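You operate a simulated robot arm through the tools that you are given. There is no shell and no other tool.

You are at the controls of a simulated two-armed robot. One attempt, no reset.

TASK
Roll the taped plate free of bubbles, clamp bar D17 on it and check it runs at 45 C.
Fine: lay the roller on the bench; red stripe to the red side; clamp, switch on, watch the read-out settle. Set down upright: what you pick out. What is to be rubbed or washed off counts as gone when no trace of it is left.
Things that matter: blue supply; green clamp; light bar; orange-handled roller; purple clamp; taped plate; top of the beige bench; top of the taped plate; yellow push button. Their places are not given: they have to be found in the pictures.

Only the result counts: the job must be done as asked and must still hold three seconds after the hand-in. Knocking over, shifting, dropping, spilling or breaking anything else fails it.

THE ROBOT
Two 7-joint arms with fingered hands on one trunk that stands fixed in place. Base frame: the origin is at the foot of the trunk, x ahead of it, y to its left, z up; the work surface is at about z = 0.85. Lengths are in m, angles in degrees, forces in N, time in s.
The left shoulder is at [0.2, 0.135, 1.07], the right one opposite. Each reaches about 0.885 m from its shoulder. Payload 4 kg a hand.
Tool frame (each hand has its own): the origin (TCP) lies between the finger pads and is the grasp point; the fingertips stand 0.025 m ahead of it; z points along the fingers, y is the line along which they close. The gripper opens to 0.088 m; its body begins 0.029 m behind the TCP. The gripper is a hand of 4 fingers: y runs from the thumb to the fingers, the wrist lies at [-0.013, -0.106, -0.174] in the tool frame, and closing takes about 1.5 s.
Orientation is told as [roll, pitch, yaw] about the base's x, y, z axes, in that order, counted from this pose: with the fingers straight down and the wrist toward the robot, the tool's x, y and z point along [0, 1, 0], [1, 0, 0] and [0, 0, -1] of the base frame.

THE INTERFACE
- The arms move only by the tool jog_arm. It takes "left_deltas", "right_deltas" or both (then of equal length, played together; a hand with none holds still); each is a list of rows, each a list of 7 numbers: the shift along the tool's x, y, z in mm, then the turn, a rotation vector about the tool's x, y, z in degrees, then the closure, from 0 (fully open) to 1 (shut). In form: [[x, y, z, ax, ay, az, gripper], ...]. A call has 1 to 20 rows; each row is the pose to reach, as a shift and turn from the pose commanded when the call began, along the tool's axes at that moment. Each row takes 0.2 s and may step no farther than 0.05 m and 8.6 degrees from the row before; otherwise, or with a gripper value out of range, the whole call is refused. Where a pose cannot be reached the arm comes as near as it can. A force on the tool above 40 N (or 10 N above the force at the start of the call, whichever is more), or a blocked arm, ends the call early, and 0.2 s more pass. Each finger travels about 0.153 m/s and halts on what it meets, pressing with about 22 N; the grip force reading is that of the motor and also rises with nothing between the fingers. The clock runs only during rows and for 0.2 s after the last one: add rows that repeat a pose to give the fingers time. The reply holds the time, the measured pose of the TCP, the force on the tool along the base axes, the opening and the grip force, in the units named above and with some noise, with the torque about the TCP (base axes, N m) and any sound that the robot's microphone picked up.
- Cameras (640 x 400 px; columns grow to the right, rows downward): "scene" is now at [0.1047, 0.0587, 1.665]; the picture's right is [0.80, -0.60, 0.00], its down [-0.48, -0.64, -0.61] and it looks along [0.36, 0.49, -0.79] (base axes); focal length 299 px, centre (320, 200). "left" rides on the left gripper at [-0.064, -0.083, -0.098] in its tool frame; the picture's right is [-0.62, -0.37, 0.69], its down [0.71, -0.63, 0.30] and it looks along [0.32, 0.68, 0.65] (tool axes); focal length 265 px, centre (320, 200). "right" rides on the right gripper at [0.064, -0.083, -0.098] in its tool frame; the picture's right is [-0.62, 0.37, -0.69], its down [-0.71, -0.63, 0.30] and it looks along [-0.32, 0.68, 0.65] (tool axes); focal length 265 px, centre (320, 200).
- snapshot(camera): a new picture of that camera. It takes no simulated time.
- move_column(by): slides the trunk up (or, below 0, down) by that many m; the arms and the scene camera ride with it, the base frame stays. It gives what a move gives, with no picture.
- grasp_type(shape, hand): the hand has 4 fingers and takes this shape, open, in about a second: jaw (thumb against the fingers, like two jaws); tri (thumb and two fingers); tip (a fingertip pinch); poke (one finger out to press); point (the index stretched); flat (the hand flat); cup (the hand cupped); fist (a fist). The gripper value then closes the fingers along that shape, each until it touches; the sizes above hold for jaw. It gives what a move gives, with no picture.
- head_to(pan, tilt): turns the head with the scene camera to pan (to the left, within 97 degrees either way) and tilt (down, from -29 to 69), counted from straight ahead of the robot. It gives what a move gives.
- pixel_to_xyz(camera, pixels): for up to 12 pixels [column, row] of the newest picture of that camera ("zoom" is the newest enlarged one), the place [x, y, z] in the base frame of the surface seen there, good to about 0.003 m. It takes no simulated time.
- close_up(camera, box): a new picture of the part [left, top, right, bottom] of that camera's present view, enlarged. It takes no simulated time.
- job_done(): hands the job in; it is judged then, once.

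Leave the grippers open and the arms clear of the work at the hand-in unless told otherwise.

The tools are called after ">>>" as a command line: name --argument value ..., lists and objects as JSON in quotes. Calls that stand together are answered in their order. jog_arm: Moves the arms, as the interface text tells. Its arguments: {"type":"object","properties":{"left_deltas":{"type":"array","items":{"type":"array","items":{"type":"number"}}},"right_deltas":{"type":"array","items":{"type":"array","items":{"type":"number"}}}},"required":[]} The other tools are called the same way: move_column (by) moves the trunk up or down; grasp_type (shape, hand) gives the hand a shape; head_to (pan, tilt) turns the head that bears the scene camera; snapshot (camera) takes a picture; pixel_to_xyz (camera, pixels) gives the place of the surface under pixels of a picture; close_up (camera, box) takes an enlarged picture of a part of a camera's view; job_done () hands the job in.

At the start:

```text
clock: 0.0
left_ee_pos: [0.3504, 0.3824, 1.2301]
left_tcp_rot: [0.1, 0.0, -0.1]
left_force: [0.0, -0.6, 0.3]
left_ft_torque: [0.0, -0.03, -0.04]
left_gripper_width: 0.0876
left_finger_force: 0.0
left_shape: jaw
right_ee_pos: [0.6331, 0.074, 1.192]
right_tcp_rot: [0.0, 0.0, 0.0]
right_force: [-0.4, -0.3, 0.2]
right_ft_torque: [0.01, 0.0, 0.01]
right_gripper_width: 0.0878
right_finger_force: 0.1
right_shape: jaw
trunk travel left (down, up): [-0.675, 0.095]
head pan, tilt (commanded): [53.1, 52.6]
```

scene: 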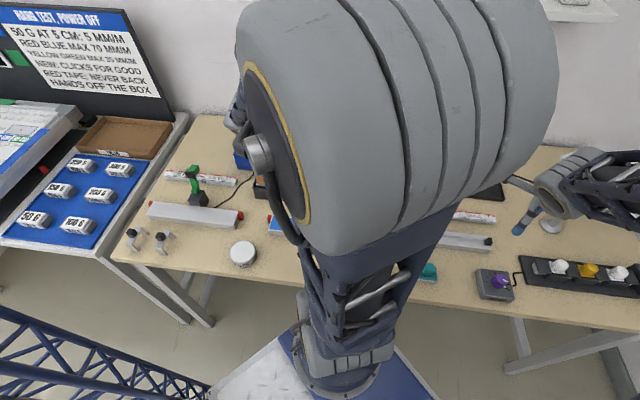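
right: 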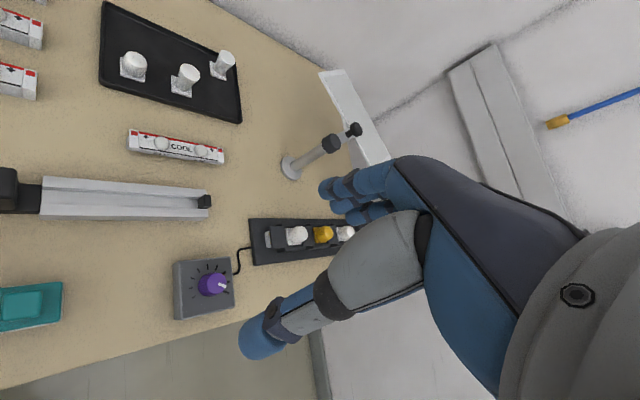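
left: 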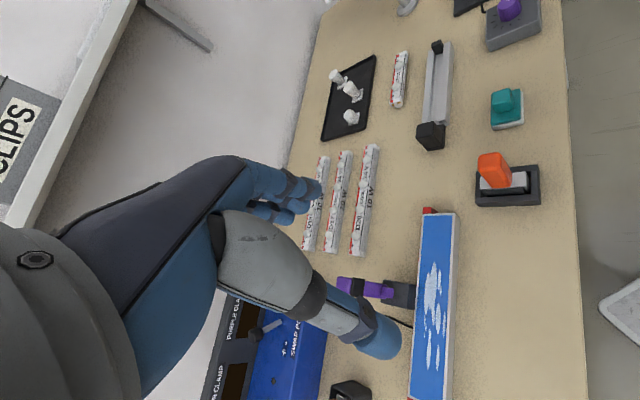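

The left arm blocks much of the scene view. I will look straight ahead and to both sides to find all the things before moving.

>>> head_to --pan 0 --tilt 50

>>> snapshot --camera "scene"

>>> snapshot --camera "left"

>>> snapshot --camera "right"

```text
clock: 1.2
left_ee_pos: [0.3517, 0.3821, 1.23]
left_tcp_rot: [0.0, -0.1, -0.1]
left_force: [0.1, -0.2, -0.2]
left_ft_torque: [0.01, 0.01, -0.02]
left_gripper_width: 0.0875
left_finger_force: 0.0
left_shape: jaw
right_ee_pos: [0.6325, 0.0721, 1.193]
right_tcp_rot: [0.0, 0.1, 0.0]
right_force: [0.6, 0.5, 0.4]
right_ft_torque: [0.0, -0.02, 0.0]
right_gripper_width: 0.0878
right_finger_force: 0.0
right_shape: jaw
trunk travel left (down, up): [-0.675, 0.095]
head pan, tilt (commanded): [0.0, 50.0]
```

```text
taken
```

scene: 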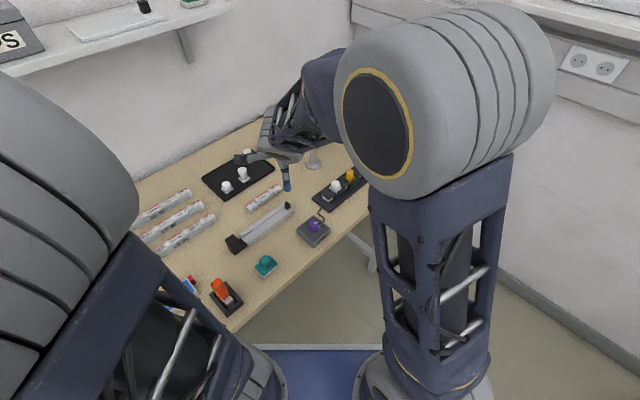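

```text
taken
```

left: 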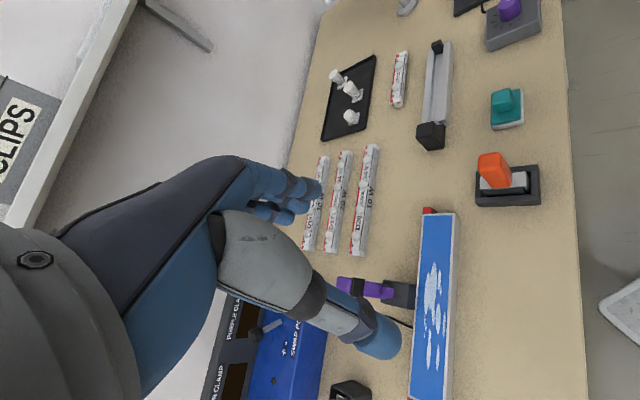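

```text
taken
```

right: 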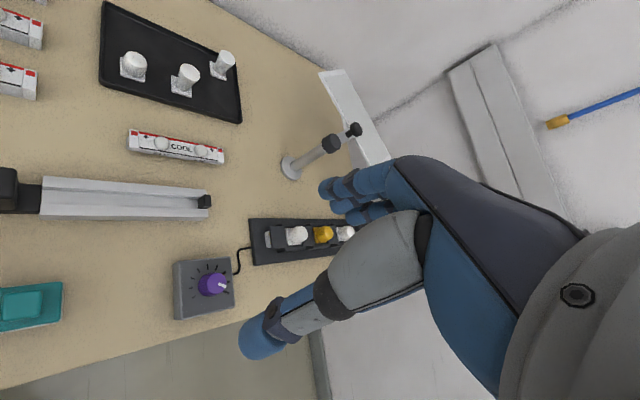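

I see a bench running to the left, with light bars, taped (blue) plate, roller (orange). I will look at more head angles.

>>> head_to --pan 75 --tilt 40

>>> snapshot --camera "scene"

>>> close_up --camera "scene" --box '[0, 0, 320, 200]'

>>> close_up --camera "scene" --box '[160, 100, 480, 300]'

>>> close_up --camera "left" --box '[320, 180, 600, 400]'

>>> close_up --camera "left" --box '[280, 20, 560, 260]'

```text
clock: 2.7
left_ee_pos: [0.3502, 0.3828, 1.2313]
left_tcp_rot: [-0.1, 0.0, 0.0]
left_force: [0.5, 0.1, -0.8]
left_ft_torque: [0.0, -0.01, -0.02]
left_gripper_width: 0.0877
left_finger_force: 0.0
left_shape: jaw
right_ee_pos: [0.6336, 0.0731, 1.1928]
right_tcp_rot: [0.0, 0.0, 0.0]
right_force: [-0.6, -0.3, -0.2]
right_ft_torque: [0.0, 0.03, 0.0]
right_gripper_width: 0.0877
right_finger_force: 0.1
right_shape: jaw
trunk travel left (down, up): [-0.675, 0.095]
head pan, tilt (commanded): [75.0, 40.0]
```

```text
taken
```

scene: 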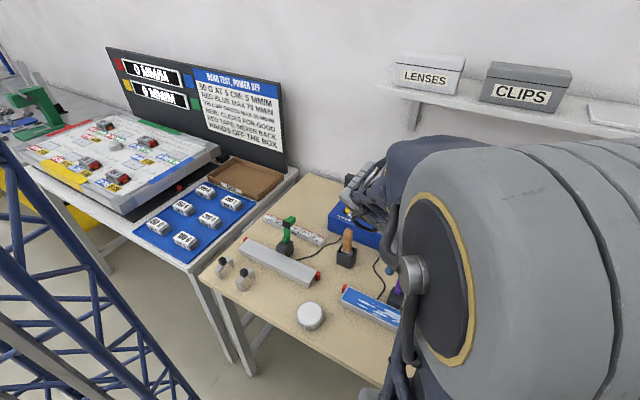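

```text
2.00 times, centred on (160, 100) of scene
```

zoom: 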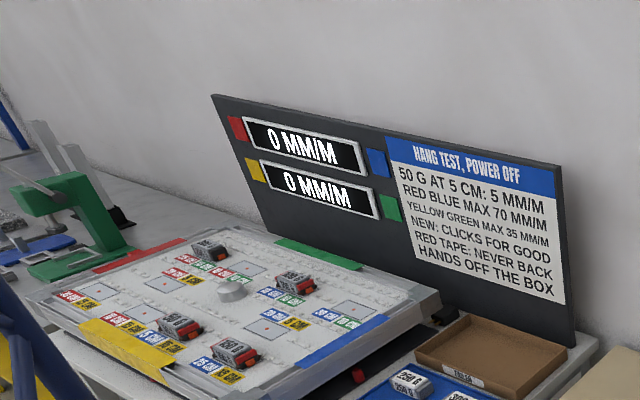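

```text
2.00 times, centred on (320, 200) of scene
```

zoom: 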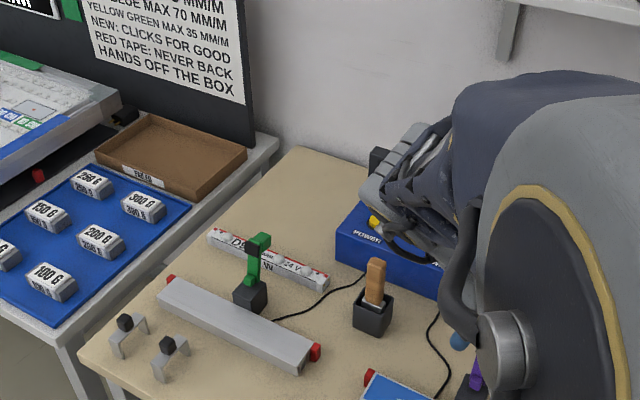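

```text
1.82 times, centred on (460, 290) of left
```

zoom: 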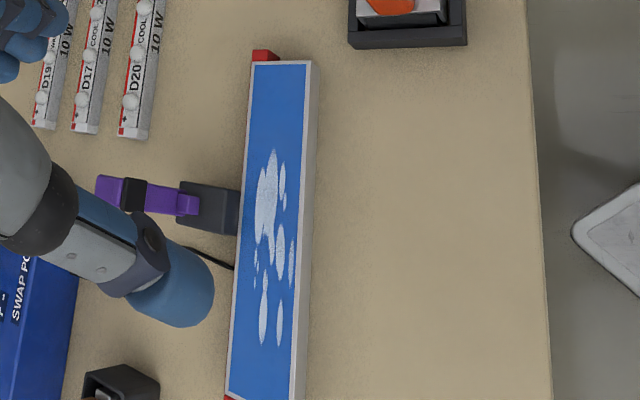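

```text
1.67 times, centred on (420, 140) of left
```

zoom: 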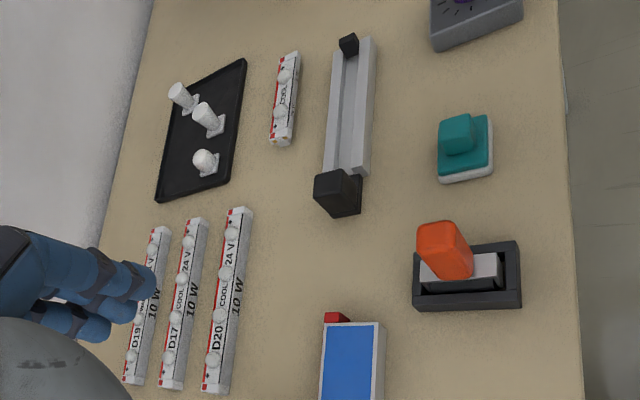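

I see bars D19, D17, D20 in the left view, the taped plate with purple clamp, the blue supply behind. I'll read positions off the left picture.

>>> pixel_to_xyz --camera "left" --pixels '[[423, 218], [452, 216], [412, 390], [446, 390], [343, 155], [331, 248], [370, 150], [358, 250], [493, 168], [507, 200], [346, 285], [398, 294]]'

>>> pixel_to_xyz --camera "scene" --pixels '[[345, 292], [398, 320], [246, 240], [312, 283], [290, 222], [347, 235], [310, 315], [240, 282], [222, 265], [268, 218], [320, 242], [345, 215]]'

```text
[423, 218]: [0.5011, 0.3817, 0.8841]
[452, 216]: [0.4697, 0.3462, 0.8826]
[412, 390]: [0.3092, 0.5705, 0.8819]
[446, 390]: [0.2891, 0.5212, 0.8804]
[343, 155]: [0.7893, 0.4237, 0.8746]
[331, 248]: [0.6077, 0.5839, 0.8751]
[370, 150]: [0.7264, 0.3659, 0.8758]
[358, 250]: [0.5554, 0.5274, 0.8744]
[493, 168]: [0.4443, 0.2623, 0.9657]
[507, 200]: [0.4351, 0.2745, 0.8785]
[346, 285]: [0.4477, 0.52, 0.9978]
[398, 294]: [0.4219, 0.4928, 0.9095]
```

```text
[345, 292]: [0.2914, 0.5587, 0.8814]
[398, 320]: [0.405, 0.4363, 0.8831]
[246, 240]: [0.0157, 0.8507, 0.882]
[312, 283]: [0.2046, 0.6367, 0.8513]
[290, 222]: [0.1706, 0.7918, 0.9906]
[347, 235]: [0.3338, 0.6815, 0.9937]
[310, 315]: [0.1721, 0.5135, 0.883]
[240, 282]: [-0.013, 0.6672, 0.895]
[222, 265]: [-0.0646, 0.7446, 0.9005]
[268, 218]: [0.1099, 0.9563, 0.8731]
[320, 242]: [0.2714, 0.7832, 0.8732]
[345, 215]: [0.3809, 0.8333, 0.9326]
```

I'll turn the left hand by 40 degrees to the left so its camera sees the supply and the plate better.

>>> jog_arm --left_deltas '[[0, -10, -10, 0, 0, -8, 0], [0, -20, -20, 0, 0, -16, 0], [0, -30, -30, 0, 0, -24, 0], [0, -40, -40, 0, 0, -32, 0], [0, -50, -50, 0, 0, -40, 0]]'

>>> snapshot --camera "left"

>>> snapshot --camera "scene"

```text
clock: 3.9
left_ee_pos: [0.3002, 0.3833, 1.2778]
left_tcp_rot: [-0.1, 0.3, 40.1]
left_force: [0.0, 0.0, -0.2]
left_ft_torque: [-0.05, 0.01, 0.0]
left_gripper_width: 0.0875
left_finger_force: 0.0
left_shape: jaw
right_ee_pos: [0.6331, 0.0736, 1.1921]
right_tcp_rot: [0.0, 0.0, 0.0]
right_force: [-0.1, 0.0, 0.0]
right_ft_torque: [-0.02, 0.01, -0.05]
right_gripper_width: 0.0877
right_finger_force: 0.1
right_shape: jaw
trunk travel left (down, up): [-0.675, 0.095]
head pan, tilt (commanded): [75.0, 40.0]
```

```text
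taken
```

left: 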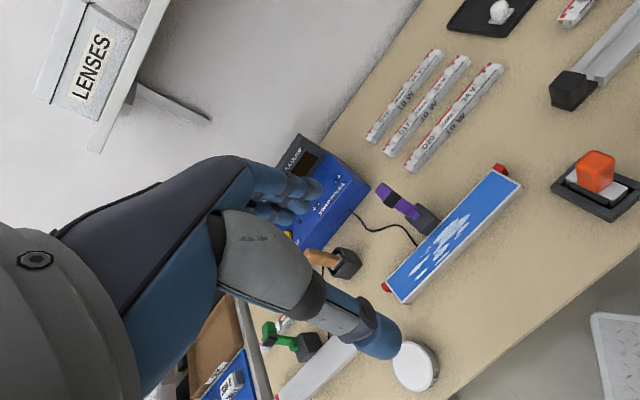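

```text
taken
```

scene: 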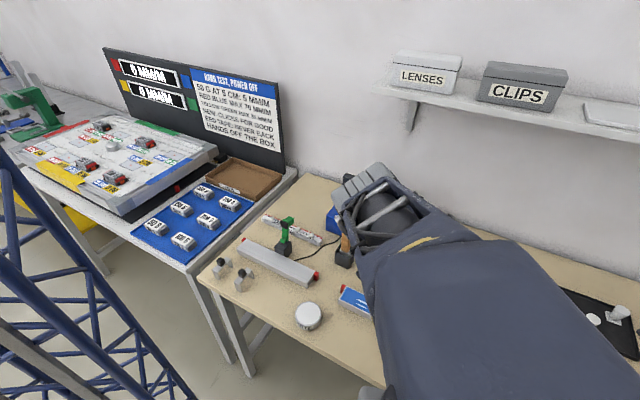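

Now the left camera shows the taped plate (450,235), purple clamp (405,205), supply (330,200), bars. Enlarging.

>>> close_up --camera "left" --box '[260, 120, 420, 280]'

>>> close_up --camera "left" --box '[350, 150, 540, 310]'

>>> close_up --camera "left" --box '[350, 30, 520, 190]'

>>> close_up --camera "left" --box '[530, 100, 640, 240]'

>>> close_up --camera "left" --box '[240, 290, 450, 400]'

>>> close_up --camera "scene" --box '[200, 180, 400, 340]'

```text
2.50 times, centred on (340, 200) of left
```

zoom: 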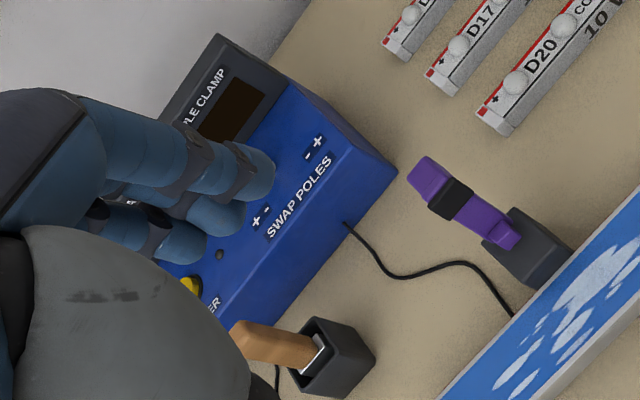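

```text
2.50 times, centred on (445, 230) of left
```

zoom: 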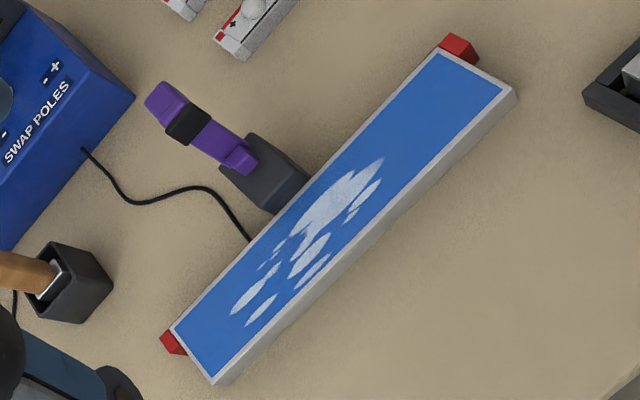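

```text
2.50 times, centred on (435, 110) of left
```

zoom: 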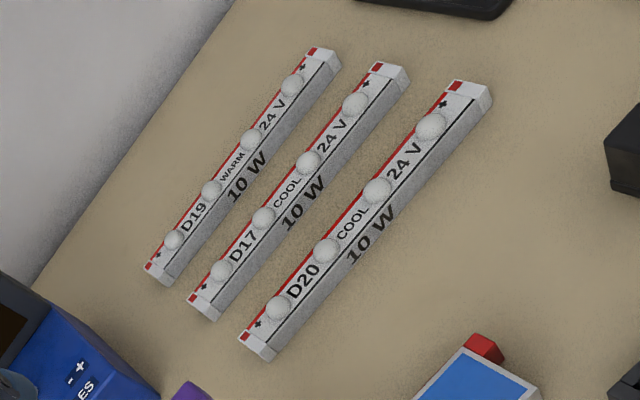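

```text
2.86 times, centred on (585, 170) of left
```

zoom: 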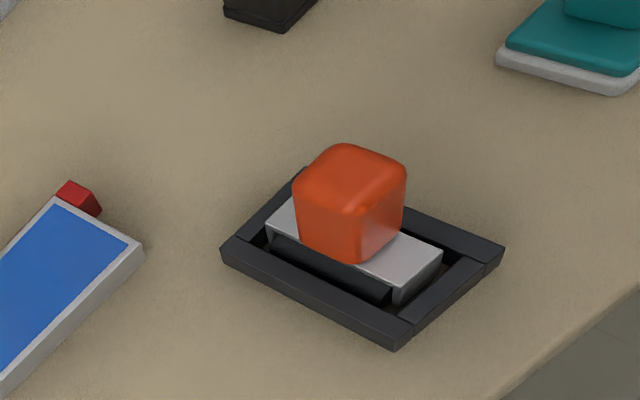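

```text
3.05 times, centred on (345, 345) of left
```

zoom: 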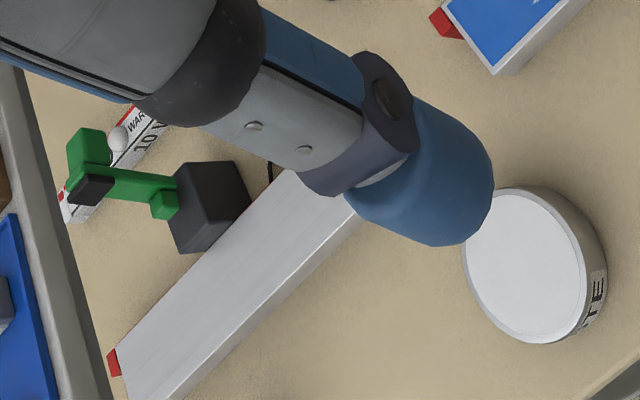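

```text
2.50 times, centred on (300, 260) of scene
```

zoom: 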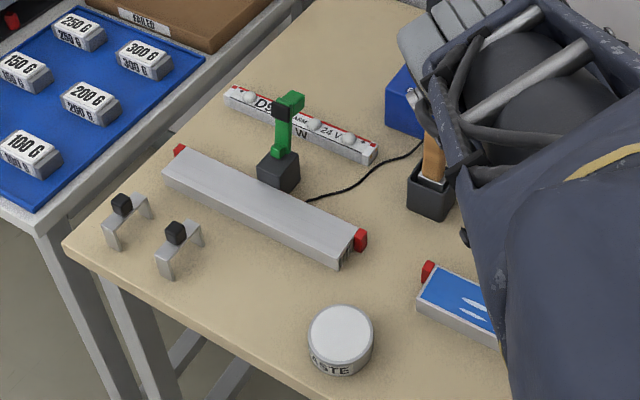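

The bars all have the red stripe on the edge away from me; the taped plate has red tabs at its far long edge. Now I need to see the supply clearly: turn the left hand another 32 degrees.

>>> jog_arm --left_deltas '[[0, 0, -10, 0, 0, -8, 0], [0, 0, -20, 0, 0, -16, 0], [0, 0, -30, 0, 0, -24, 0], [0, 0, -40, 0, 0, -32, 0]]'

>>> snapshot --camera "left"

>>> close_up --camera "left" --box '[280, 0, 480, 160]'

>>> snapshot --camera "scene"

```text
clock: 4.9
left_ee_pos: [0.3014, 0.3832, 1.3215]
left_tcp_rot: [0.0, 0.1, 72.1]
left_force: [0.0, -0.1, -0.1]
left_ft_torque: [0.0, 0.01, 0.01]
left_gripper_width: 0.0877
left_finger_force: 0.2
left_shape: jaw
right_ee_pos: [0.6326, 0.0721, 1.193]
right_tcp_rot: [0.0, 0.0, 0.1]
right_force: [0.6, 0.1, -0.6]
right_ft_torque: [-0.03, -0.01, 0.0]
right_gripper_width: 0.0877
right_finger_force: 0.1
right_shape: jaw
trunk travel left (down, up): [-0.675, 0.095]
head pan, tilt (commanded): [75.0, 40.0]
```

```text
taken
```

left: 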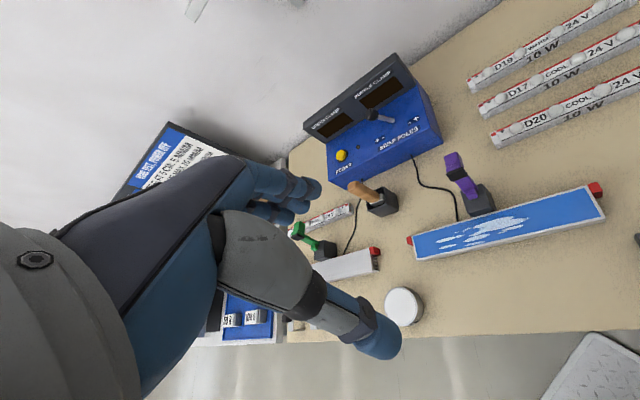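

```text
2.50 times, centred on (380, 80) of left
```

zoom: 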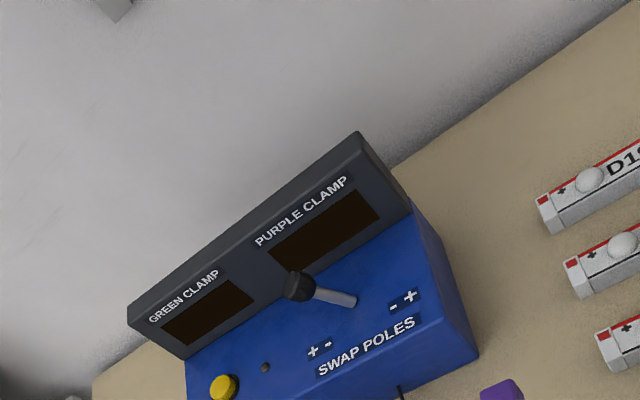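

```text
taken
```

scene: 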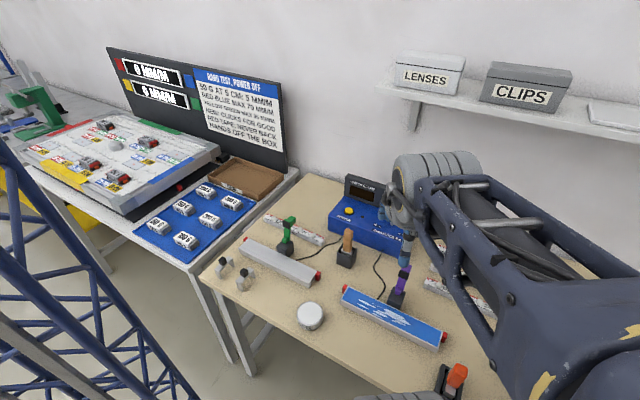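

Now the supply is fully visible: yellow button at (340,155), swap-poles lever at (380,116), read-outs dark. I turn the head to see the taped plate, roller, and purple clamp from the scene camera.

>>> head_to --pan 55 --tilt 55

>>> snapshot --camera "scene"

>>> close_up --camera "left" --box '[300, 60, 460, 180]'

>>> pixel_to_xyz --camera "left" --pixels '[[340, 155], [380, 116], [372, 113], [390, 121], [410, 248], [419, 258], [590, 188], [604, 216], [452, 160], [458, 180], [482, 200], [397, 296]]'

>>> close_up --camera "left" --box '[400, 140, 620, 270]'

```text
clock: 5.7
left_ee_pos: [0.3019, 0.3825, 1.3203]
left_tcp_rot: [0.0, 0.0, 72.1]
left_force: [0.3, -0.2, 0.2]
left_ft_torque: [0.03, 0.01, -0.04]
left_gripper_width: 0.0876
left_finger_force: 0.0
left_shape: jaw
right_ee_pos: [0.6323, 0.0726, 1.193]
right_tcp_rot: [0.1, -0.1, 0.0]
right_force: [-0.2, 0.5, 1.0]
right_ft_torque: [-0.01, -0.03, 0.0]
right_gripper_width: 0.0876
right_finger_force: 0.0
right_shape: jaw
trunk travel left (down, up): [-0.675, 0.095]
head pan, tilt (commanded): [55.0, 55.0]
```

```text
taken
```

scene: 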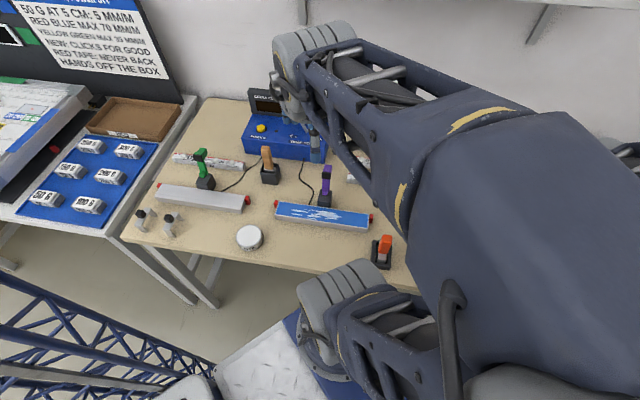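

```text
3.33 times, centred on (380, 120) of left
```

zoom: 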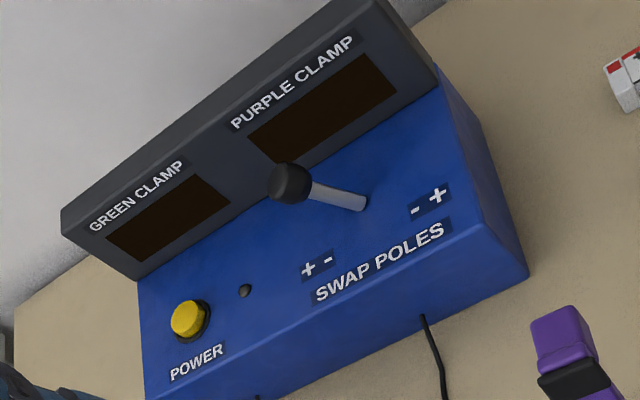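

```text
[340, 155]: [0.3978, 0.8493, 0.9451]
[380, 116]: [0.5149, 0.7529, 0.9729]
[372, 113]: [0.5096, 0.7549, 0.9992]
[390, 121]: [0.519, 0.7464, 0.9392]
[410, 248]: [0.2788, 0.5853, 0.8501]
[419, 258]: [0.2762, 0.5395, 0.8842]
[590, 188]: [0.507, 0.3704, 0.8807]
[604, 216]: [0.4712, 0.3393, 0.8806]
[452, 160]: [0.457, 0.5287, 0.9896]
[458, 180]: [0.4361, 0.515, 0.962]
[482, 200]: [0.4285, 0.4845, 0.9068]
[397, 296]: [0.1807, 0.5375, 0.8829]
```

```text
2.91 times, centred on (510, 205) of left
```

zoom: 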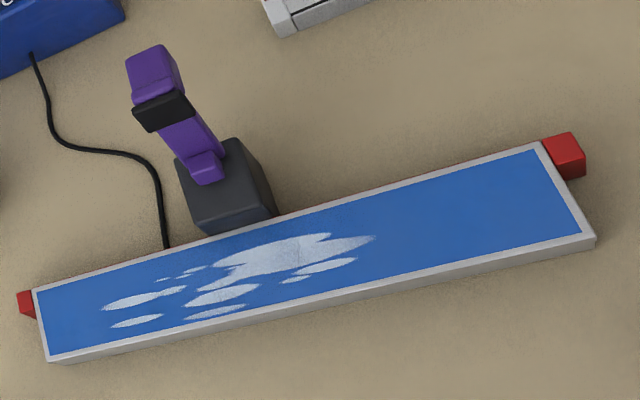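

I'll look closer at the roller and clamp from the scene camera.

>>> close_up --camera "scene" --box '[260, 160, 420, 280]'

>>> close_up --camera "scene" --box '[350, 220, 420, 280]'

>>> close_up --camera "scene" --box '[300, 150, 380, 220]'

```text
3.33 times, centred on (340, 220) of scene
```

zoom: 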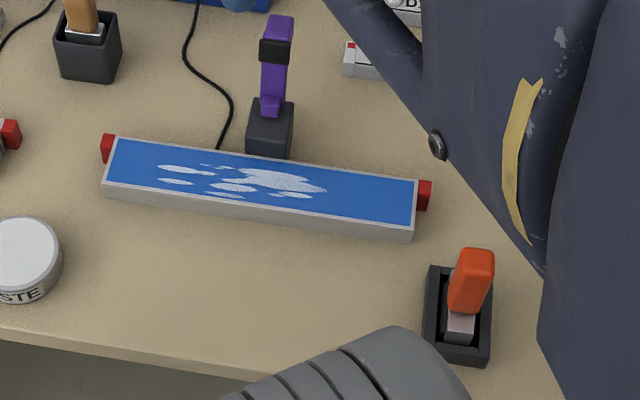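

```text
6.67 times, centred on (385, 250) of scene
```

zoom: 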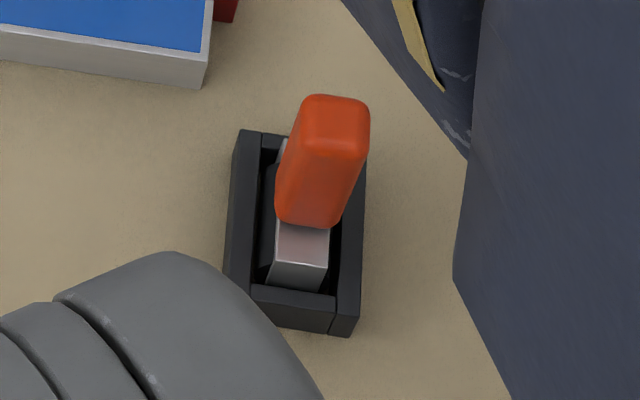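

```text
5.71 times, centred on (340, 185) of scene
```

zoom: 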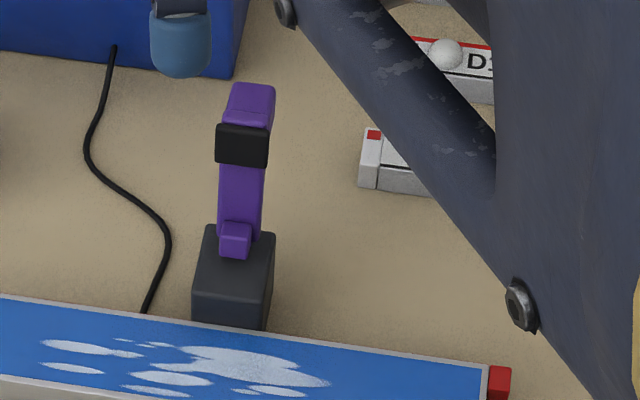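

Re-enlarging the roller so I can read points on it.

>>> close_up --camera "scene" --box '[350, 220, 420, 280]'

>>> pixel_to_xyz --camera "zoom" --pixels '[[310, 100], [362, 105], [305, 130], [362, 145], [280, 215], [332, 222], [300, 245], [245, 135], [355, 325], [265, 305], [232, 275], [360, 170]]'

```text
6.67 times, centred on (385, 250) of scene
```

zoom: 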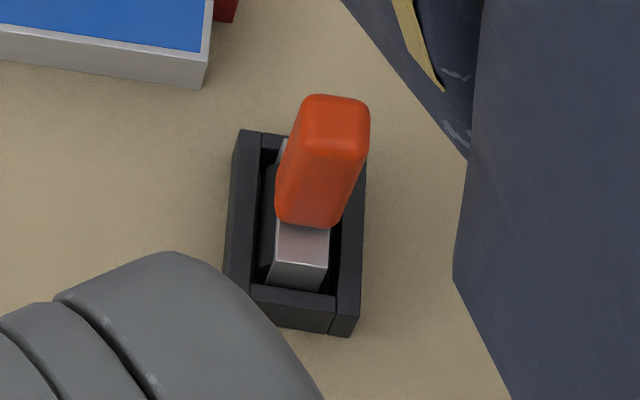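

```text
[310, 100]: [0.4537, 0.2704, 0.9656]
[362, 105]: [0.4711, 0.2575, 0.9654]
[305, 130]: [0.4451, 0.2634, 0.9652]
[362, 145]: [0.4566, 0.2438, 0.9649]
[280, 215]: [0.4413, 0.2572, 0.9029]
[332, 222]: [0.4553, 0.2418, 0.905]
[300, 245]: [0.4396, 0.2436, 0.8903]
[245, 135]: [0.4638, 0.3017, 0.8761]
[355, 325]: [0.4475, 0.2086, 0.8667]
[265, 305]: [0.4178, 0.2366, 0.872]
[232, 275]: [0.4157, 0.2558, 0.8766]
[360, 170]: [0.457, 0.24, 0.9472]
```

The handle is about 25–30 mm square, top at z=0.966, centre near (0.456, 0.258). The right arm is better placed for the roller, so I first move the left arm out to the left (about x 0.12, y 0.62) to clear the way and the scene view.

>>> jog_arm --left_deltas '[[24, 17, 0, 0, 0, 8, 0], [49, 35, 0, 0, 0, 16, 0], [73, 52, 0, 0, 0, 24, 0], [98, 69, 0, 0, 0, 32, 0], [122, 86, 0, 0, 0, 40, 0], [147, 104, 0, 0, 0, 48, 0], [171, 121, 0, 0, 0, 56, 0], [196, 138, 0, 0, 0, 64, 0], [220, 156, 0, 0, 0, 72, 0], [245, 173, 0, 0, 0, 80, 0]]'

>>> snapshot --camera "left"

>>> snapshot --camera "scene"

```text
clock: 6.5
left_ee_pos: [0.1852, 0.4483, 1.3193]
left_tcp_rot: [0.1, 0.4, 65.1]
left_force: [-0.6, -0.2, -0.9]
left_ft_torque: [0.01, 0.03, -0.01]
left_gripper_width: 0.0879
left_finger_force: 0.0
left_shape: jaw
right_ee_pos: [0.6338, 0.0722, 1.1927]
right_tcp_rot: [0.0, 0.0, 0.1]
right_force: [0.3, 0.0, -0.1]
right_ft_torque: [0.01, -0.02, 0.0]
right_gripper_width: 0.0876
right_finger_force: 0.0
right_shape: jaw
trunk travel left (down, up): [-0.675, 0.095]
head pan, tilt (commanded): [55.0, 55.0]
stopped in row 3 (left hand): the arm was blocked; the commanded pose is now the measured one
```

```text
taken
```

left: 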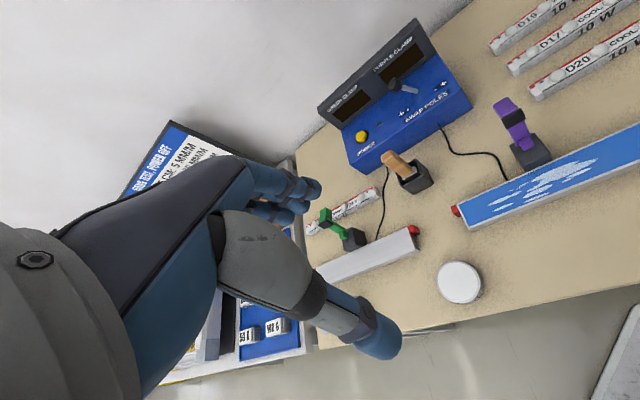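

```text
taken
```

scene: 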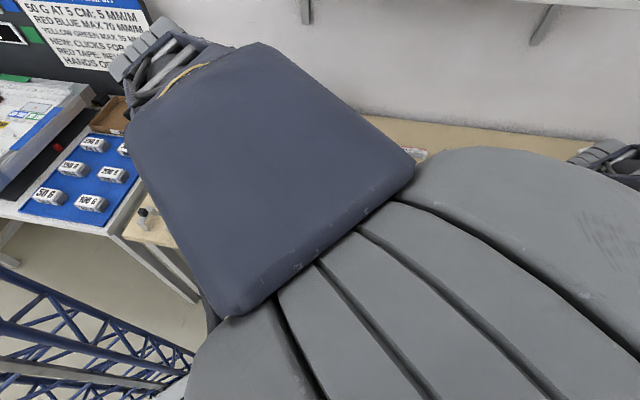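

The left arm was blocked in row 3 (elbow folded up near the head). I'll move it outward (+y) and down with no turn to unfold it.

>>> jog_arm --left_deltas '[[13, 27, 15, 0, 0, 0, 0], [25, 54, 30, 0, 0, 0, 0], [38, 82, 45, 0, 0, 0, 0], [50, 109, 60, 0, 0, 0, 0], [63, 136, 75, 0, 0, 0, 0]]'

>>> snapshot --camera "scene"

>>> snapshot --camera "left"

```text
clock: 7.7
left_ee_pos: [0.1848, 0.5995, 1.244]
left_tcp_rot: [0.1, 0.4, 64.9]
left_force: [-0.1, -1.2, -0.2]
left_ft_torque: [0.05, -0.02, 0.01]
left_gripper_width: 0.0876
left_finger_force: 0.1
left_shape: jaw
right_ee_pos: [0.6333, 0.0727, 1.1927]
right_tcp_rot: [0.1, 0.0, 0.0]
right_force: [-0.3, 0.3, -0.1]
right_ft_torque: [-0.03, 0.0, -0.03]
right_gripper_width: 0.0877
right_finger_force: 0.0
right_shape: jaw
trunk travel left (down, up): [-0.675, 0.095]
head pan, tilt (commanded): [55.0, 55.0]
```

```text
taken
```

scene: 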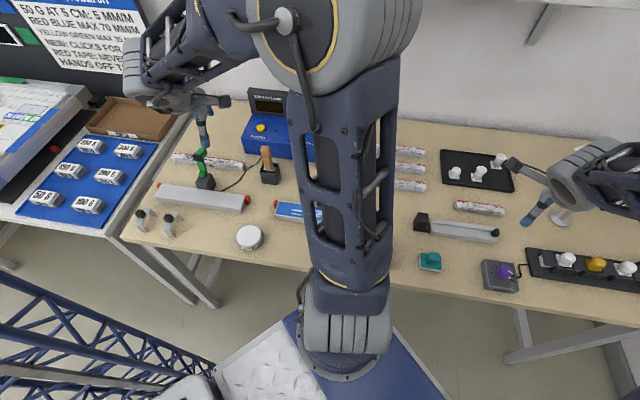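

```text
taken
```

left: 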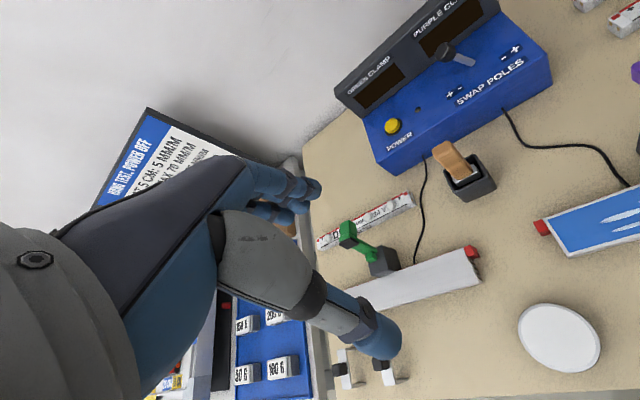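

Good, it moves freely now. Turn the left hand right by 56 degrees so its camera sees the taped plate.

>>> jog_arm --left_deltas '[[0, 0, 0, 0, 0, 8, 0], [0, 0, 0, 0, 0, 16, 0], [0, 0, 0, 0, 0, 24, 0], [0, 0, 0, 0, 0, 32, 0], [0, 0, 0, 0, 0, 40, 0], [0, 0, 0, 0, 0, 48, 0], [0, 0, 0, 0, 0, 56, 0]]'

>>> snapshot --camera "scene"

>>> snapshot --camera "left"

```text
clock: 9.3
left_ee_pos: [0.1855, 0.5992, 1.244]
left_tcp_rot: [-0.4, 0.4, 8.8]
left_force: [-0.3, -1.0, -0.2]
left_ft_torque: [-0.03, 0.01, 0.02]
left_gripper_width: 0.0877
left_finger_force: 0.1
left_shape: jaw
right_ee_pos: [0.633, 0.0734, 1.1929]
right_tcp_rot: [0.1, 0.1, 0.0]
right_force: [0.1, -1.7, -0.1]
right_ft_torque: [0.0, 0.0, 0.0]
right_gripper_width: 0.0877
right_finger_force: 0.1
right_shape: jaw
trunk travel left (down, up): [-0.675, 0.095]
head pan, tilt (commanded): [55.0, 55.0]
```

```text
taken
```

scene: 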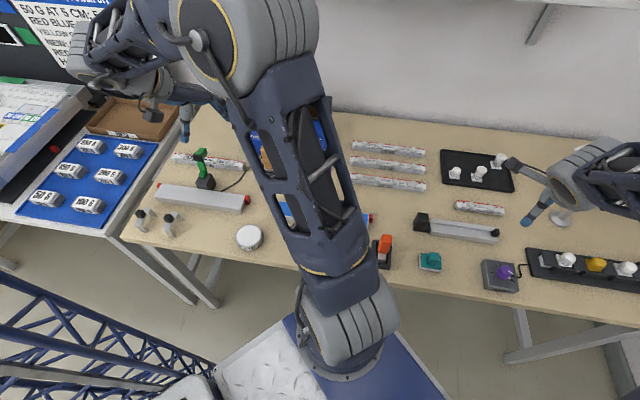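

```text
taken
```

left: 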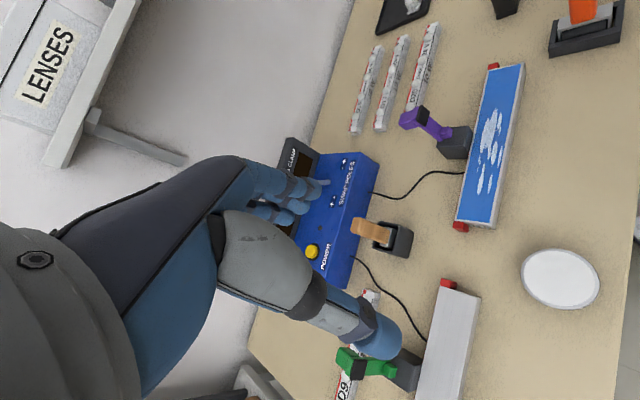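

The left camera now sees taped plate (490,150), purple clamp (425,130), button (312,252). I check where the left elbow and upper arm are in space for clearance.

>>> pixel_to_xyz --camera "scene" --pixels '[[270, 50], [220, 30], [290, 110], [300, 160], [325, 230], [345, 270], [350, 330], [130, 70], [165, 90]]'

>>> pixel_to_xyz --camera "left" --pixels '[[488, 70], [521, 68], [458, 222], [494, 222], [409, 120], [425, 120], [440, 135], [450, 130], [466, 130], [312, 252], [580, 10], [605, 12]]'

>>> close_up --camera "left" --box '[390, 50, 550, 240]'

```text
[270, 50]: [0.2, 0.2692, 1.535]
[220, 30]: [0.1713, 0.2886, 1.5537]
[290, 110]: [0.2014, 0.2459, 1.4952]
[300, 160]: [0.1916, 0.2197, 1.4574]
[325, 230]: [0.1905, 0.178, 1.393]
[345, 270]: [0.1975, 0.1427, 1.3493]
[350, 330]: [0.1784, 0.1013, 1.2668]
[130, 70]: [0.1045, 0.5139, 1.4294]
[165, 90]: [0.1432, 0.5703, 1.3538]
```

```text
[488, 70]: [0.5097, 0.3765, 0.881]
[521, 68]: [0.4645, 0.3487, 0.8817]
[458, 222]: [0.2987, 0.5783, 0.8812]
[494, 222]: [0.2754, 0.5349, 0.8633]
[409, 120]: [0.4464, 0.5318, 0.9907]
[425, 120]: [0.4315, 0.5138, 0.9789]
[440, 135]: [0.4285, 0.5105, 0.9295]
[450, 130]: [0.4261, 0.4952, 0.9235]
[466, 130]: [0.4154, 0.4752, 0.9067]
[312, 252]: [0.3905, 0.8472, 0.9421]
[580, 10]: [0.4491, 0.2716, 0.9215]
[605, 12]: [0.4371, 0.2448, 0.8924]
```

```text
2.11 times, centred on (470, 145) of left
```

zoom: 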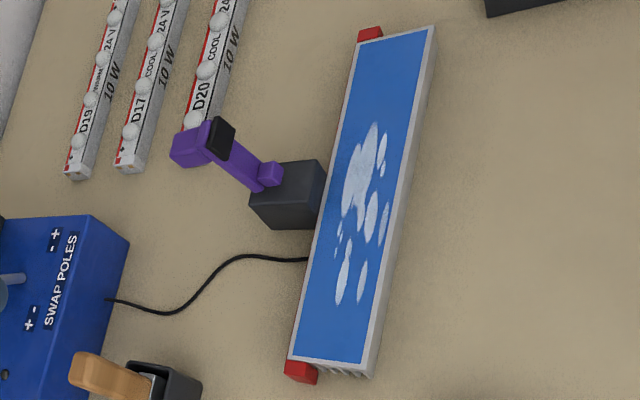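

The left upper arm stands nearly vertical over its shoulder and could foul the right forearm. I park the left hand farther left and back (about x 0.05, y 0.70) turned to keep the plate in its camera.

>>> jog_arm --left_deltas '[[20, -20, -2, 0, 0, 7, 0], [40, -40, -4, 0, 0, 14, 0], [60, -60, -6, 0, 0, 21, 0], [80, -80, -8, 0, 0, 28, 0], [100, -100, -10, 0, 0, 35, 0], [120, -118, -12, 0, 0, 40, 0]]'

>>> snapshot --camera "scene"

>>> snapshot --camera "left"

```text
clock: 10.7
left_ee_pos: [0.0841, 0.6796, 1.2621]
left_tcp_rot: [0.2, 0.2, -28.3]
left_force: [0.1, 0.7, 0.1]
left_ft_torque: [0.01, 0.07, 0.0]
left_gripper_width: 0.0878
left_finger_force: 0.0
left_shape: jaw
left hand out of reach, approached as far as the arm can: row 5, 6
right_ee_pos: [0.6331, 0.0729, 1.1919]
right_tcp_rot: [0.0, 0.0, 0.0]
right_force: [0.5, -0.4, 1.0]
right_ft_torque: [0.01, 0.04, 0.03]
right_gripper_width: 0.0877
right_finger_force: 0.1
right_shape: jaw
trunk travel left (down, up): [-0.675, 0.095]
head pan, tilt (commanded): [55.0, 55.0]
```

```text
taken
```

scene: 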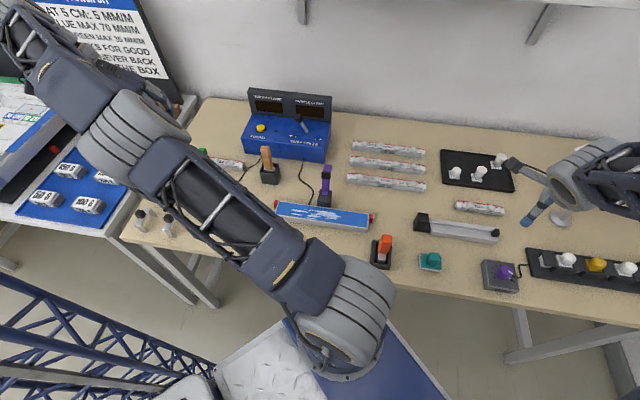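

```text
taken
```

left: 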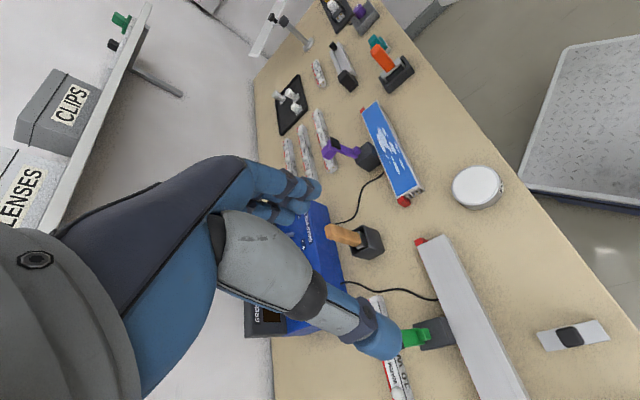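

Now both cameras have clear views of the plate, roller, clamp and supply. I take enlarged pictures to measure exactly.

>>> close_up --camera "scene" --box '[230, 80, 390, 180]'

>>> close_up --camera "scene" --box '[260, 150, 440, 280]'

>>> pixel_to_xyz --camera "scene" --pixels '[[275, 202], [369, 215], [367, 228], [276, 214], [352, 158], [423, 166], [351, 163], [424, 171], [261, 128], [302, 124], [308, 133], [385, 237]]'

```text
4.00 times, centred on (310, 130) of scene
```

zoom: 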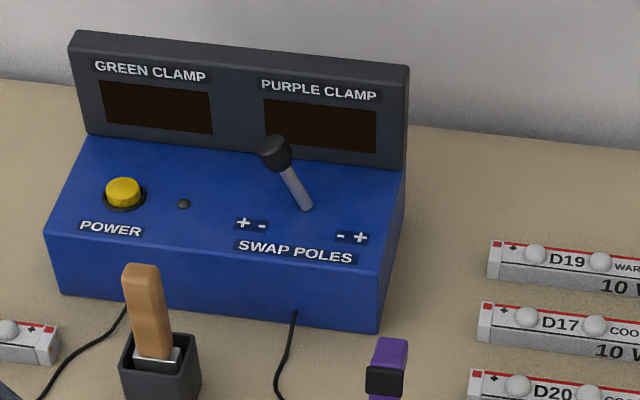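

```text
3.08 times, centred on (350, 215) of scene
```

zoom: 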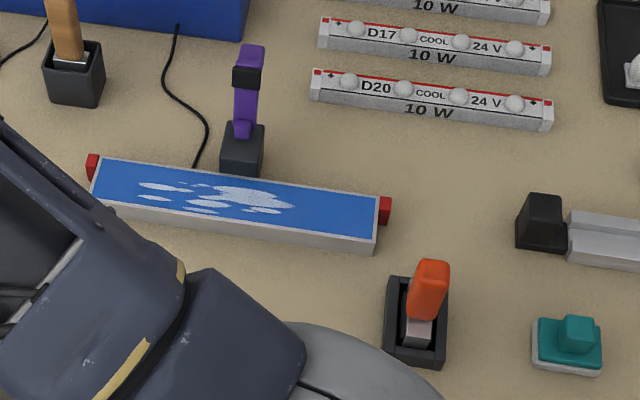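

```text
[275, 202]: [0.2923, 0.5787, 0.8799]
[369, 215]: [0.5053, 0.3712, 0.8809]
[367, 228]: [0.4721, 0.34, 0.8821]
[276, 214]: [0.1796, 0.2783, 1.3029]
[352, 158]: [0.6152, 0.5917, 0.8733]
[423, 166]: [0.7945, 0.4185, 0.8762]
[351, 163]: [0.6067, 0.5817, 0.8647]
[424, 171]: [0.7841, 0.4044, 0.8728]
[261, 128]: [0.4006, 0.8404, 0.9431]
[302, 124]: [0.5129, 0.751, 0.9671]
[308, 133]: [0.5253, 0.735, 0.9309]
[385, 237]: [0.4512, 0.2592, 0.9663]
```

The roller handle top is at about (0.456, 0.258, 0.966). I move the right hand above it, turning 45 degrees to line up with the bench.

>>> jog_arm --right_deltas '[[31, -30, 15, 0, 0, -7.5, 0], [62, -59, 30, 0, 0, -15, 0], [92, -88, 45, 0, 0, -22.5, 0], [123, -118, 60, 0, 0, -30, 0], [154, -148, 75, 0, 0, -37.5, 0], [185, -177, 90, 0, 0, -45, 0]]'

>>> snapshot --camera "scene"

>>> snapshot --camera "left"

>>> snapshot --camera "right"

```text
clock: 12.1
left_ee_pos: [0.0864, 0.6792, 1.2623]
left_tcp_rot: [0.3, 0.2, -28.4]
left_force: [0.0, -0.1, -0.5]
left_ft_torque: [0.02, 0.0, 0.02]
left_gripper_width: 0.0884
left_finger_force: 0.1
left_shape: jaw
right_ee_pos: [0.4565, 0.2605, 1.101]
right_tcp_rot: [0.1, 0.0, 45.1]
right_force: [-0.2, 0.2, -0.8]
right_ft_torque: [-0.02, -0.03, 0.0]
right_gripper_width: 0.0879
right_finger_force: 0.1
right_shape: jaw
trunk travel left (down, up): [-0.675, 0.095]
head pan, tilt (commanded): [55.0, 55.0]
```

```text
taken
```

scene: 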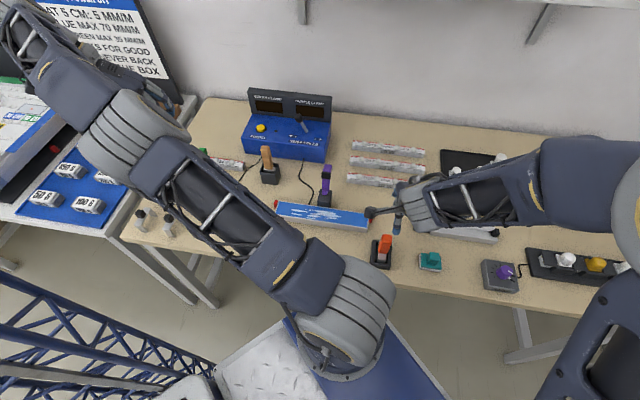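

```text
taken
```

left: 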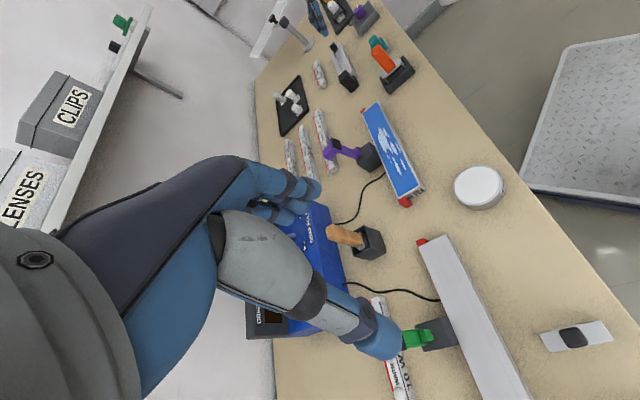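

```text
taken
```

right: 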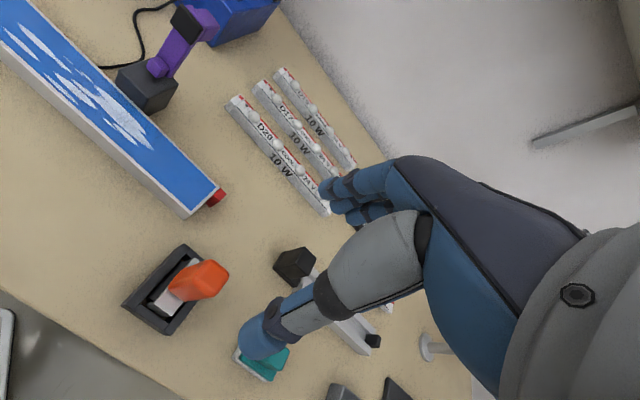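

The right hand is above the roller at (0.4565, 0.2605). I enlarge the right camera around the roller to refine the handle centre.

>>> close_up --camera "right" --box '[110, 230, 250, 350]'

>>> pixel_to_xyz --camera "zoom" --pixels '[[420, 150], [500, 190], [480, 250], [390, 200], [440, 170], [470, 220], [250, 300], [200, 350], [330, 100], [300, 440], [180, 290], [230, 330]]'

>>> close_up --camera "right" --box '[0, 0, 240, 220]'

```text
3.33 times, centred on (180, 290) of right
```

zoom: 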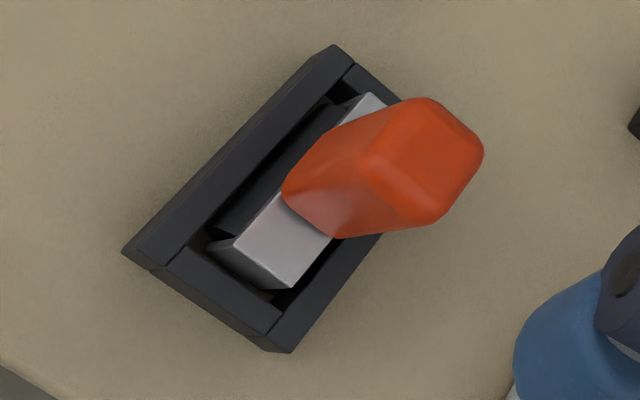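

```text
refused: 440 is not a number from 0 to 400
```

```text
1.82 times, centred on (120, 110) of right
```

zoom: 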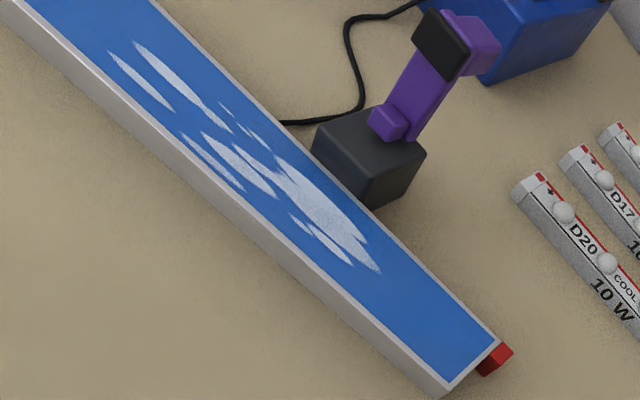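

Now reading handle-top corner points in the right picture: about (212,262), (226,275), (215,292), (199,276).

>>> pixel_to_xyz --camera "right" --pixels '[[212, 262], [226, 275], [215, 292], [199, 276], [213, 277], [172, 314], [157, 301], [182, 295], [188, 267], [194, 260], [124, 304], [164, 333]]'

>>> pixel_to_xyz --camera "zoom" --pixels '[[12, 5], [150, 3], [495, 338], [445, 388], [135, 45], [375, 265], [112, 55], [345, 265], [440, 50], [485, 55], [390, 125], [365, 200]]'

```text
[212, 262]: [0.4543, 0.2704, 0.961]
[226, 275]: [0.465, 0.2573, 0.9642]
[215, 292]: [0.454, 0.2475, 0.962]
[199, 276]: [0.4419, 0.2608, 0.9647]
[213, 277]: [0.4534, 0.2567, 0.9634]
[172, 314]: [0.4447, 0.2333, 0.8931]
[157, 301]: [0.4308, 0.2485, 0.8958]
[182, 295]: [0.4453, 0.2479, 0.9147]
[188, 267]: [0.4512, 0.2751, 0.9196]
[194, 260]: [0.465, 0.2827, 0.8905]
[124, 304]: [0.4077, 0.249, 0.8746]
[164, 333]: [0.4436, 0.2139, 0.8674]
```

```text
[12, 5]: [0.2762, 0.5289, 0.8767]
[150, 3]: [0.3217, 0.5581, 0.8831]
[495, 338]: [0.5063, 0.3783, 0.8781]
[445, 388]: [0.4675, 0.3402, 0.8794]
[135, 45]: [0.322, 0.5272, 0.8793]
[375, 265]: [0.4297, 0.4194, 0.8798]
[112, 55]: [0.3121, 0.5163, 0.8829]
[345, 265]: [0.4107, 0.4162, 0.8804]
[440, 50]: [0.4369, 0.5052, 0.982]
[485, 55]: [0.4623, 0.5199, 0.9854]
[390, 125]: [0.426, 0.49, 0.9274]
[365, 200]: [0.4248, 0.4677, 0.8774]
```

Handle centre ≈ (0.454, 0.259). Lower the open right hand over it to z ≈ 0.95 (fingertips just above the silver plate).

>>> jog_arm --right_deltas '[[1, -2, 40, 0, 0, 0, 0], [1, -2, 75, 0, 0, 0, 0], [1, -2, 105, 0, 0, 0, 0], [1, -2, 130, 0, 0, 0, 0], [1, -2, 150, 0, 0, 0, 0], [1, -2, 150, 0, 0, 0, 0]]'

>>> snapshot --camera "right"

>>> close_up --camera "scene" --box '[340, 180, 460, 280]'

```text
clock: 13.5
left_ee_pos: [0.0867, 0.68, 1.2626]
left_tcp_rot: [0.5, 0.1, -28.5]
left_force: [0.2, 0.8, -0.1]
left_ft_torque: [0.0, -0.01, 0.0]
left_gripper_width: 0.0876
left_finger_force: 0.1
left_shape: jaw
right_ee_pos: [0.454, 0.2588, 0.9517]
right_tcp_rot: [0.1, 0.0, 44.9]
right_force: [0.1, -0.2, 0.8]
right_ft_torque: [0.01, 0.01, 0.0]
right_gripper_width: 0.0877
right_finger_force: 0.0
right_shape: jaw
trunk travel left (down, up): [-0.675, 0.095]
head pan, tilt (commanded): [55.0, 55.0]
```

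```text
taken
```

right: 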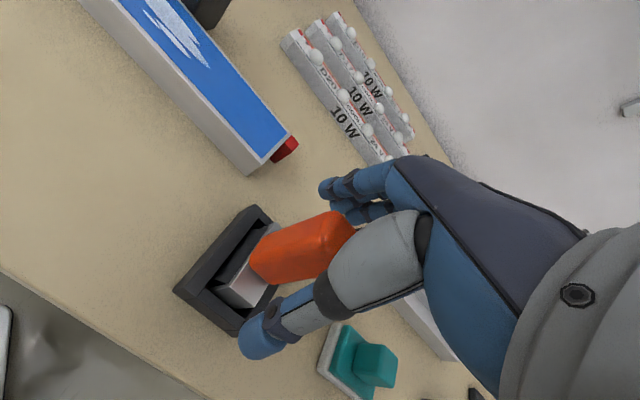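

```text
4.00 times, centred on (400, 230) of scene
```

zoom: 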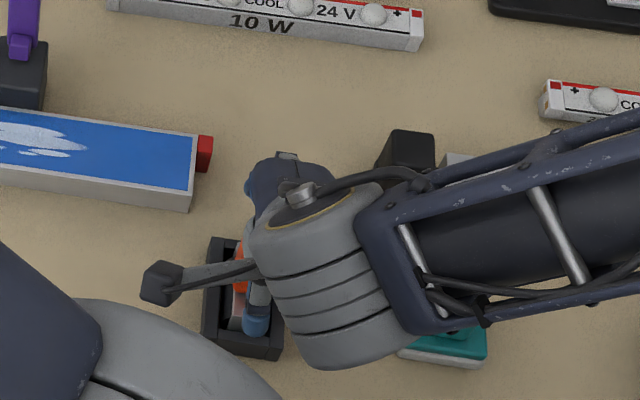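

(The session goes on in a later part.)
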